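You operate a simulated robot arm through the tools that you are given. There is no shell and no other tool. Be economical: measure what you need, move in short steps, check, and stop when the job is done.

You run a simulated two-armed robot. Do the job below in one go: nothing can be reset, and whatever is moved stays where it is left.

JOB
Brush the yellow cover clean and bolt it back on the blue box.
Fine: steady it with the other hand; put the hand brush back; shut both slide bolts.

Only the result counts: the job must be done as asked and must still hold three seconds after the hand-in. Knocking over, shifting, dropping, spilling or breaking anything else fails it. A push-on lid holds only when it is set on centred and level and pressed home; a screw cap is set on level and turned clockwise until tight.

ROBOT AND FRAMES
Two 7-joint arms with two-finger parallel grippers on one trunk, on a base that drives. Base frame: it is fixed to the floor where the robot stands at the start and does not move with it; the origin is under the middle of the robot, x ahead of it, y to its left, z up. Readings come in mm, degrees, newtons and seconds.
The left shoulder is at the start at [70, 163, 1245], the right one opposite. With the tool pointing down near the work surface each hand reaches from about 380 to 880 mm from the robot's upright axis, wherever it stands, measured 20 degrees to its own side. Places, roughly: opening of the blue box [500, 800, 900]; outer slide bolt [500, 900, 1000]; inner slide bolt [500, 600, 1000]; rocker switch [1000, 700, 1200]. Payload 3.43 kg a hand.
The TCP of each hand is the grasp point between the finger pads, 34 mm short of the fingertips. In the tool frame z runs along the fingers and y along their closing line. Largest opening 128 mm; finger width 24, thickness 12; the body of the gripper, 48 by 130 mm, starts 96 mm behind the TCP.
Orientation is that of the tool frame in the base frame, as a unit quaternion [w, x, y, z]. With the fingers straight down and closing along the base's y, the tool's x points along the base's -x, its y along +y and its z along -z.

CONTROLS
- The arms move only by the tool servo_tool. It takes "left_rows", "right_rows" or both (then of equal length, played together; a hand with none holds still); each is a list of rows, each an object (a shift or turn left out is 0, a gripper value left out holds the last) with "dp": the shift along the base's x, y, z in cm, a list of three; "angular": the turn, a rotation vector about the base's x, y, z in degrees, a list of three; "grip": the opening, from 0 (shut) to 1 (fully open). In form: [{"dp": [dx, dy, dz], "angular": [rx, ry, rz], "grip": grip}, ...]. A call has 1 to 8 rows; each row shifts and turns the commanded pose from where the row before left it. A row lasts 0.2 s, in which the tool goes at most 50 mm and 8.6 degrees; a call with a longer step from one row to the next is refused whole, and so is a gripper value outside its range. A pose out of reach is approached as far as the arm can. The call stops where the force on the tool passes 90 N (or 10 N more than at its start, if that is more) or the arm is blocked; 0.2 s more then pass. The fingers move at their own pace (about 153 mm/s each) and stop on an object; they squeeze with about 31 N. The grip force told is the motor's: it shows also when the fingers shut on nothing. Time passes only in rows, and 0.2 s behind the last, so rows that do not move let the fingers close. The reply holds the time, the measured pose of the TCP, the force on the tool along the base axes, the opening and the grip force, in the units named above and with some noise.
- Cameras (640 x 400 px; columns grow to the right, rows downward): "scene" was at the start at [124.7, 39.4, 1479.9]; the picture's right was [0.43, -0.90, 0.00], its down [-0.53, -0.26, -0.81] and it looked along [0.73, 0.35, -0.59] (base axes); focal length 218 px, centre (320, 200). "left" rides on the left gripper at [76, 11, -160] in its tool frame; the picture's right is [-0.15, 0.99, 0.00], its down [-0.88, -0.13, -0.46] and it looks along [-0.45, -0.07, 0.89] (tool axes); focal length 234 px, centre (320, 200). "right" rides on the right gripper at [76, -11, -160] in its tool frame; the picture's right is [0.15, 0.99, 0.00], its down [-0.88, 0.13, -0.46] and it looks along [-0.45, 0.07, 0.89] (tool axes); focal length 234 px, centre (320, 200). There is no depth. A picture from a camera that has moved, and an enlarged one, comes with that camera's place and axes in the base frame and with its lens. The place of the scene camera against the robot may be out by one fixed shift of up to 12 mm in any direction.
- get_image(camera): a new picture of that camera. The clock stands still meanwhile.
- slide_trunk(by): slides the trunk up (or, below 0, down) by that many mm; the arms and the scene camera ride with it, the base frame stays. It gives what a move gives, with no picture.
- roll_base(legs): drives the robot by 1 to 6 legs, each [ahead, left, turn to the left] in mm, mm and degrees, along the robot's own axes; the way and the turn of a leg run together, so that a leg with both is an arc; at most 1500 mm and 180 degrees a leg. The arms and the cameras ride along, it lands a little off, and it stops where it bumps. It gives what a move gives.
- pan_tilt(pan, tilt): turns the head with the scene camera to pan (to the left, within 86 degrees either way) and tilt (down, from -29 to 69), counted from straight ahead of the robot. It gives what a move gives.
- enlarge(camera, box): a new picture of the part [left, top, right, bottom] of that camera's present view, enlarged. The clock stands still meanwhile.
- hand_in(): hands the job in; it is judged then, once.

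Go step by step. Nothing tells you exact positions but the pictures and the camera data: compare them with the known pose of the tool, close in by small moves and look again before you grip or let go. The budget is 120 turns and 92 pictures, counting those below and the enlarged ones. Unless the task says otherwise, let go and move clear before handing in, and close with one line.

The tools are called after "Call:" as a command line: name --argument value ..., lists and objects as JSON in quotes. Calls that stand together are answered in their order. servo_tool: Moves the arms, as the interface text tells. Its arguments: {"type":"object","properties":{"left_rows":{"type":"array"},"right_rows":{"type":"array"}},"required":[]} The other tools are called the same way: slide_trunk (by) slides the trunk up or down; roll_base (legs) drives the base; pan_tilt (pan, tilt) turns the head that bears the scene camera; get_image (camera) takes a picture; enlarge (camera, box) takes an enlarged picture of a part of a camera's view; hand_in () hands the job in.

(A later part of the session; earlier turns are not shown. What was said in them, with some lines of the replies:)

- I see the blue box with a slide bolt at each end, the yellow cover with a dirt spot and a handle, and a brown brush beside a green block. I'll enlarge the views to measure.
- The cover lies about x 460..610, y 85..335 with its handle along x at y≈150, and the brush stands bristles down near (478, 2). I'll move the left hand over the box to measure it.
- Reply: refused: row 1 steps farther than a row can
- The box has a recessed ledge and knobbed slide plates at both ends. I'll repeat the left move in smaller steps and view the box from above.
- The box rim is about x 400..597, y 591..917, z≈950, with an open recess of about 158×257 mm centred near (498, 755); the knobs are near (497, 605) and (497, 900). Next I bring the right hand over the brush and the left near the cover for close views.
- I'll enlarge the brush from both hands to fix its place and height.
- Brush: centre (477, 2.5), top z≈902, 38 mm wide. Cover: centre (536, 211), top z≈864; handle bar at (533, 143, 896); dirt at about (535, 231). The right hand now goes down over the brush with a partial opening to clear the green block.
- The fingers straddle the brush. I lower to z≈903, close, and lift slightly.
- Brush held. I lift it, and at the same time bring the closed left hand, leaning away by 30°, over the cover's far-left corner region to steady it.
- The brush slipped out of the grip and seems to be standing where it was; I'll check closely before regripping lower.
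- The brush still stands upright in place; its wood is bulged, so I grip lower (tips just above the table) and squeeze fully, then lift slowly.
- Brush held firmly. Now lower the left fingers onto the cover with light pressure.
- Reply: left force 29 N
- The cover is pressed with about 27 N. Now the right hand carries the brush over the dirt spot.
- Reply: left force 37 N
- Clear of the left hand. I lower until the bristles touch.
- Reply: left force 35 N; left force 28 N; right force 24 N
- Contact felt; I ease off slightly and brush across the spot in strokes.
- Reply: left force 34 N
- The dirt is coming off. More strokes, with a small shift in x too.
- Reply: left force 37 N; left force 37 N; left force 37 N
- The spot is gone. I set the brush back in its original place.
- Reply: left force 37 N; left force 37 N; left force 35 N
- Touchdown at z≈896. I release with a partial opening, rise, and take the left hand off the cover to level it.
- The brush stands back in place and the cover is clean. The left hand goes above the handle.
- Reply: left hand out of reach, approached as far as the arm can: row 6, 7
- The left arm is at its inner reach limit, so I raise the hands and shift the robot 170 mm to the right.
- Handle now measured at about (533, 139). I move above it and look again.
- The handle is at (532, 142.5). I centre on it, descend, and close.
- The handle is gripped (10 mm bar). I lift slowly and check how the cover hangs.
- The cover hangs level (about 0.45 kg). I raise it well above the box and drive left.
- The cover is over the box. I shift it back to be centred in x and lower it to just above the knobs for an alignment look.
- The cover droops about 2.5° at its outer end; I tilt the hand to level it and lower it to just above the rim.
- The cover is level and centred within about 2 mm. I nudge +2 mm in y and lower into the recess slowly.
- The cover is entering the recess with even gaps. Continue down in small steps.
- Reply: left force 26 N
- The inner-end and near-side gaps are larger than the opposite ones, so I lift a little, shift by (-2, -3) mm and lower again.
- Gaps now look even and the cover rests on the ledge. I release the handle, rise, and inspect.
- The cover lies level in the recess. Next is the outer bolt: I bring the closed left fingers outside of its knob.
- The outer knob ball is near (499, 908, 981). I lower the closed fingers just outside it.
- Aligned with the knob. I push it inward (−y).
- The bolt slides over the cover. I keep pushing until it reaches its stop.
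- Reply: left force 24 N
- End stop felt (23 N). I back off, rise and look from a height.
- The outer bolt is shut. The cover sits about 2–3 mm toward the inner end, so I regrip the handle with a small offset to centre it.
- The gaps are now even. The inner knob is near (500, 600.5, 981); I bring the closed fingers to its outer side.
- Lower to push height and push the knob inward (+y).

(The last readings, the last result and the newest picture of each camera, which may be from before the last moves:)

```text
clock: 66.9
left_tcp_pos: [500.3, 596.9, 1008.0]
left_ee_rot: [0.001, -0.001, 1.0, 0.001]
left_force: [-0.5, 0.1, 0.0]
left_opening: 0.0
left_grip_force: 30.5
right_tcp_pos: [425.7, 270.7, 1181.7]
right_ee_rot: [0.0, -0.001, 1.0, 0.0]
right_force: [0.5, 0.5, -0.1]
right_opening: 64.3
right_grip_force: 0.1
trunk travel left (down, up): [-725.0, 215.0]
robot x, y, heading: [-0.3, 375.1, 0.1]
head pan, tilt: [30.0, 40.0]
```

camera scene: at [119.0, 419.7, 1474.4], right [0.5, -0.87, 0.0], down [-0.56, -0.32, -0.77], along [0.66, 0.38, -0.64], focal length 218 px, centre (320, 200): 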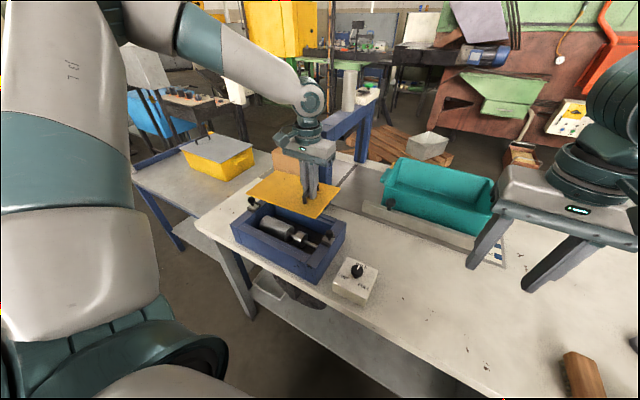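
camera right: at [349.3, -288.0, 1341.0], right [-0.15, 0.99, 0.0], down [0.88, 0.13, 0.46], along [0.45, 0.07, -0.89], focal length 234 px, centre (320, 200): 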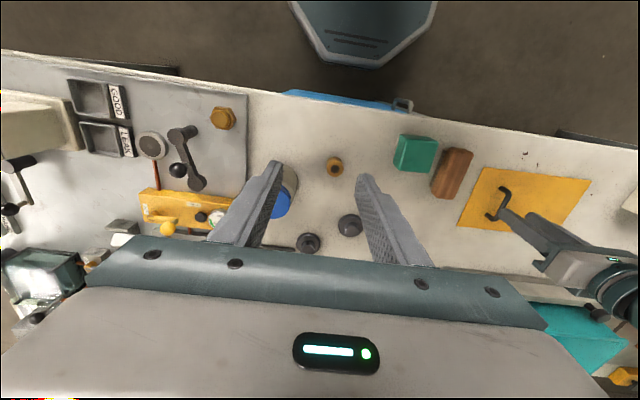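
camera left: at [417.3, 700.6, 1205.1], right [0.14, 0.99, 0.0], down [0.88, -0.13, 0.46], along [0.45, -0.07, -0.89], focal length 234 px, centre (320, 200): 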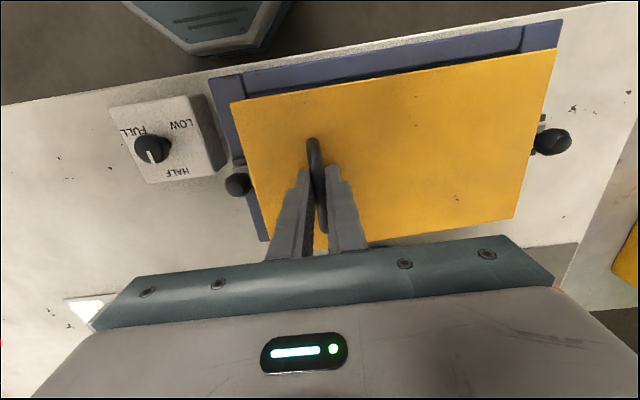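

Call:
servo_tool --left_rows '[{"dp": [0, 0.4, 0]}, {"dp": [0, 0.3, 0]}, {}]'

```text
clock: 67.7
left_tcp_pos: [499.7, 604.7, 1007.2]
left_ee_rot: [0.0, -0.001, 1.0, 0.0]
left_force: [-0.6, -4.5, -0.6]
left_opening: 0.2
left_grip_force: 30.6
right_tcp_pos: [425.1, 268.8, 1182.6]
right_ee_rot: [-0.001, -0.001, 1.0, 0.001]
right_force: [-0.6, -0.5, 0.4]
right_opening: 63.9
right_grip_force: 0.1
trunk travel left (down, up): [-725.0, 215.0]
robot x, y, heading: [-2.6, 375.6, -0.1]
head pan, tilt: [30.0, 40.0]
```

Call:
servo_tool --left_rows '[{"dp": [0, 0.2, 0]}, {}]'

```text
clock: 68.3
left_tcp_pos: [499.7, 605.9, 1007.5]
left_ee_rot: [-0.001, -0.001, 1.0, 0.0]
left_force: [-2.5, -11.8, -0.8]
left_opening: 0.0
left_grip_force: 31.1
right_tcp_pos: [425.5, 268.9, 1181.9]
right_ee_rot: [0.0, 0.001, 1.0, 0.001]
right_force: [-0.1, 0.4, -0.2]
right_opening: 63.9
right_grip_force: 0.0
trunk travel left (down, up): [-725.0, 215.0]
robot x, y, heading: [-1.4, 377.4, 0.1]
head pan, tilt: [30.0, 40.0]
```

Call:
servo_tool --left_rows '[{"dp": [0, 0.15, 0]}, {}, {"dp": [0, -1.2, 0]}, {"dp": [0, -0.5, 3]}, {"dp": [0, 0, 4]}, {"dp": [-2, 0, 4]}, {"dp": [-2, 3, 3]}, {"dp": [0, 4, 2]}]'

Call:
servo_tool --left_rows '[{"dp": [-1, 4, 0]}, {"dp": [-2, 3, 0]}, {}]'

Call:
enlarge --camera "left" --box '[140, 60, 500, 260]'

Call:
enlarge --camera "scene" --box '[200, 140, 400, 290]'

```text
clock: 70.1
left_tcp_pos: [458.7, 663.8, 1170.4]
left_ee_rot: [0.0, 0.0, 1.0, -0.001]
left_force: [-0.1, 0.3, 0.7]
left_opening: 0.0
left_grip_force: 31.0
right_tcp_pos: [426.7, 271.1, 1182.7]
right_ee_rot: [0.001, -0.001, 1.0, -0.001]
right_force: [-0.4, 0.1, -0.1]
right_opening: 64.0
right_grip_force: 0.0
trunk travel left (down, up): [-725.0, 215.0]
robot x, y, heading: [-1.5, 375.0, 0.1]
head pan, tilt: [30.0, 40.0]
```

```text
clock: 70.9
left_tcp_pos: [432.2, 731.7, 1169.5]
left_ee_rot: [0.0, -0.001, 1.0, 0.001]
left_force: [0.0, -0.7, 0.9]
left_opening: 0.0
left_grip_force: 31.0
right_tcp_pos: [427.2, 268.4, 1181.9]
right_ee_rot: [-0.001, 0.0, 1.0, 0.001]
right_force: [-0.4, 0.1, -0.3]
right_opening: 63.9
right_grip_force: 0.0
trunk travel left (down, up): [-725.0, 215.0]
robot x, y, heading: [1.3, 381.0, 0.0]
head pan, tilt: [30.0, 40.0]
```

```text
1.78 times, centred on (320, 160) of left
camera zoom: at [356.5, 741.2, 1329.8], right [0.15, 0.99, 0.0], down [0.88, -0.13, 0.45], along [0.45, -0.06, -0.89], focal length 416 px, centre (320, 271)
```

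zoom: 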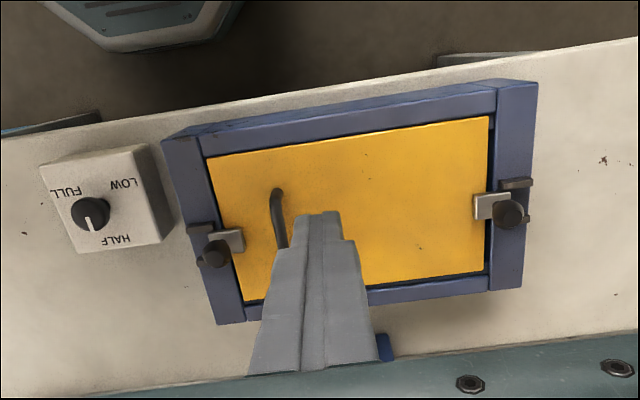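

```text
2.67 times, centred on (300, 215) of scene
camera zoom: at [120.1, 418.1, 1474.3], right [0.5, -0.87, 0.0], down [-0.56, -0.32, -0.77], along [0.66, 0.38, -0.64], focal length 580 px, centre (373, 160)
```

zoom: 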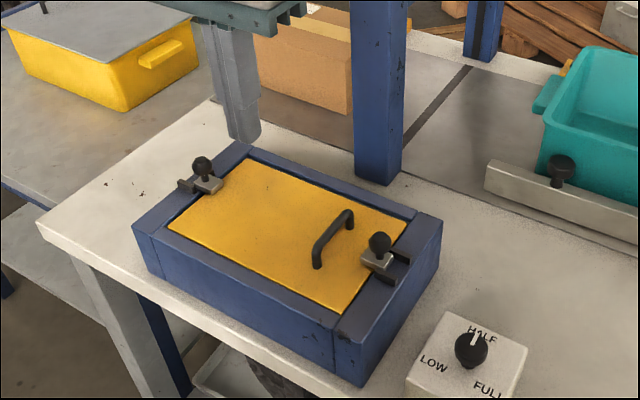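

Both bolts are shut over the clean, seated cover, the brush is back in its place and both hands are clear.

Call:
hand_in

```text
The job is handed in.
```

The yellow cover is brushed clean and back on the blue box with both slide bolts shut. The hand brush is back where it stood, and I've handed the job in.
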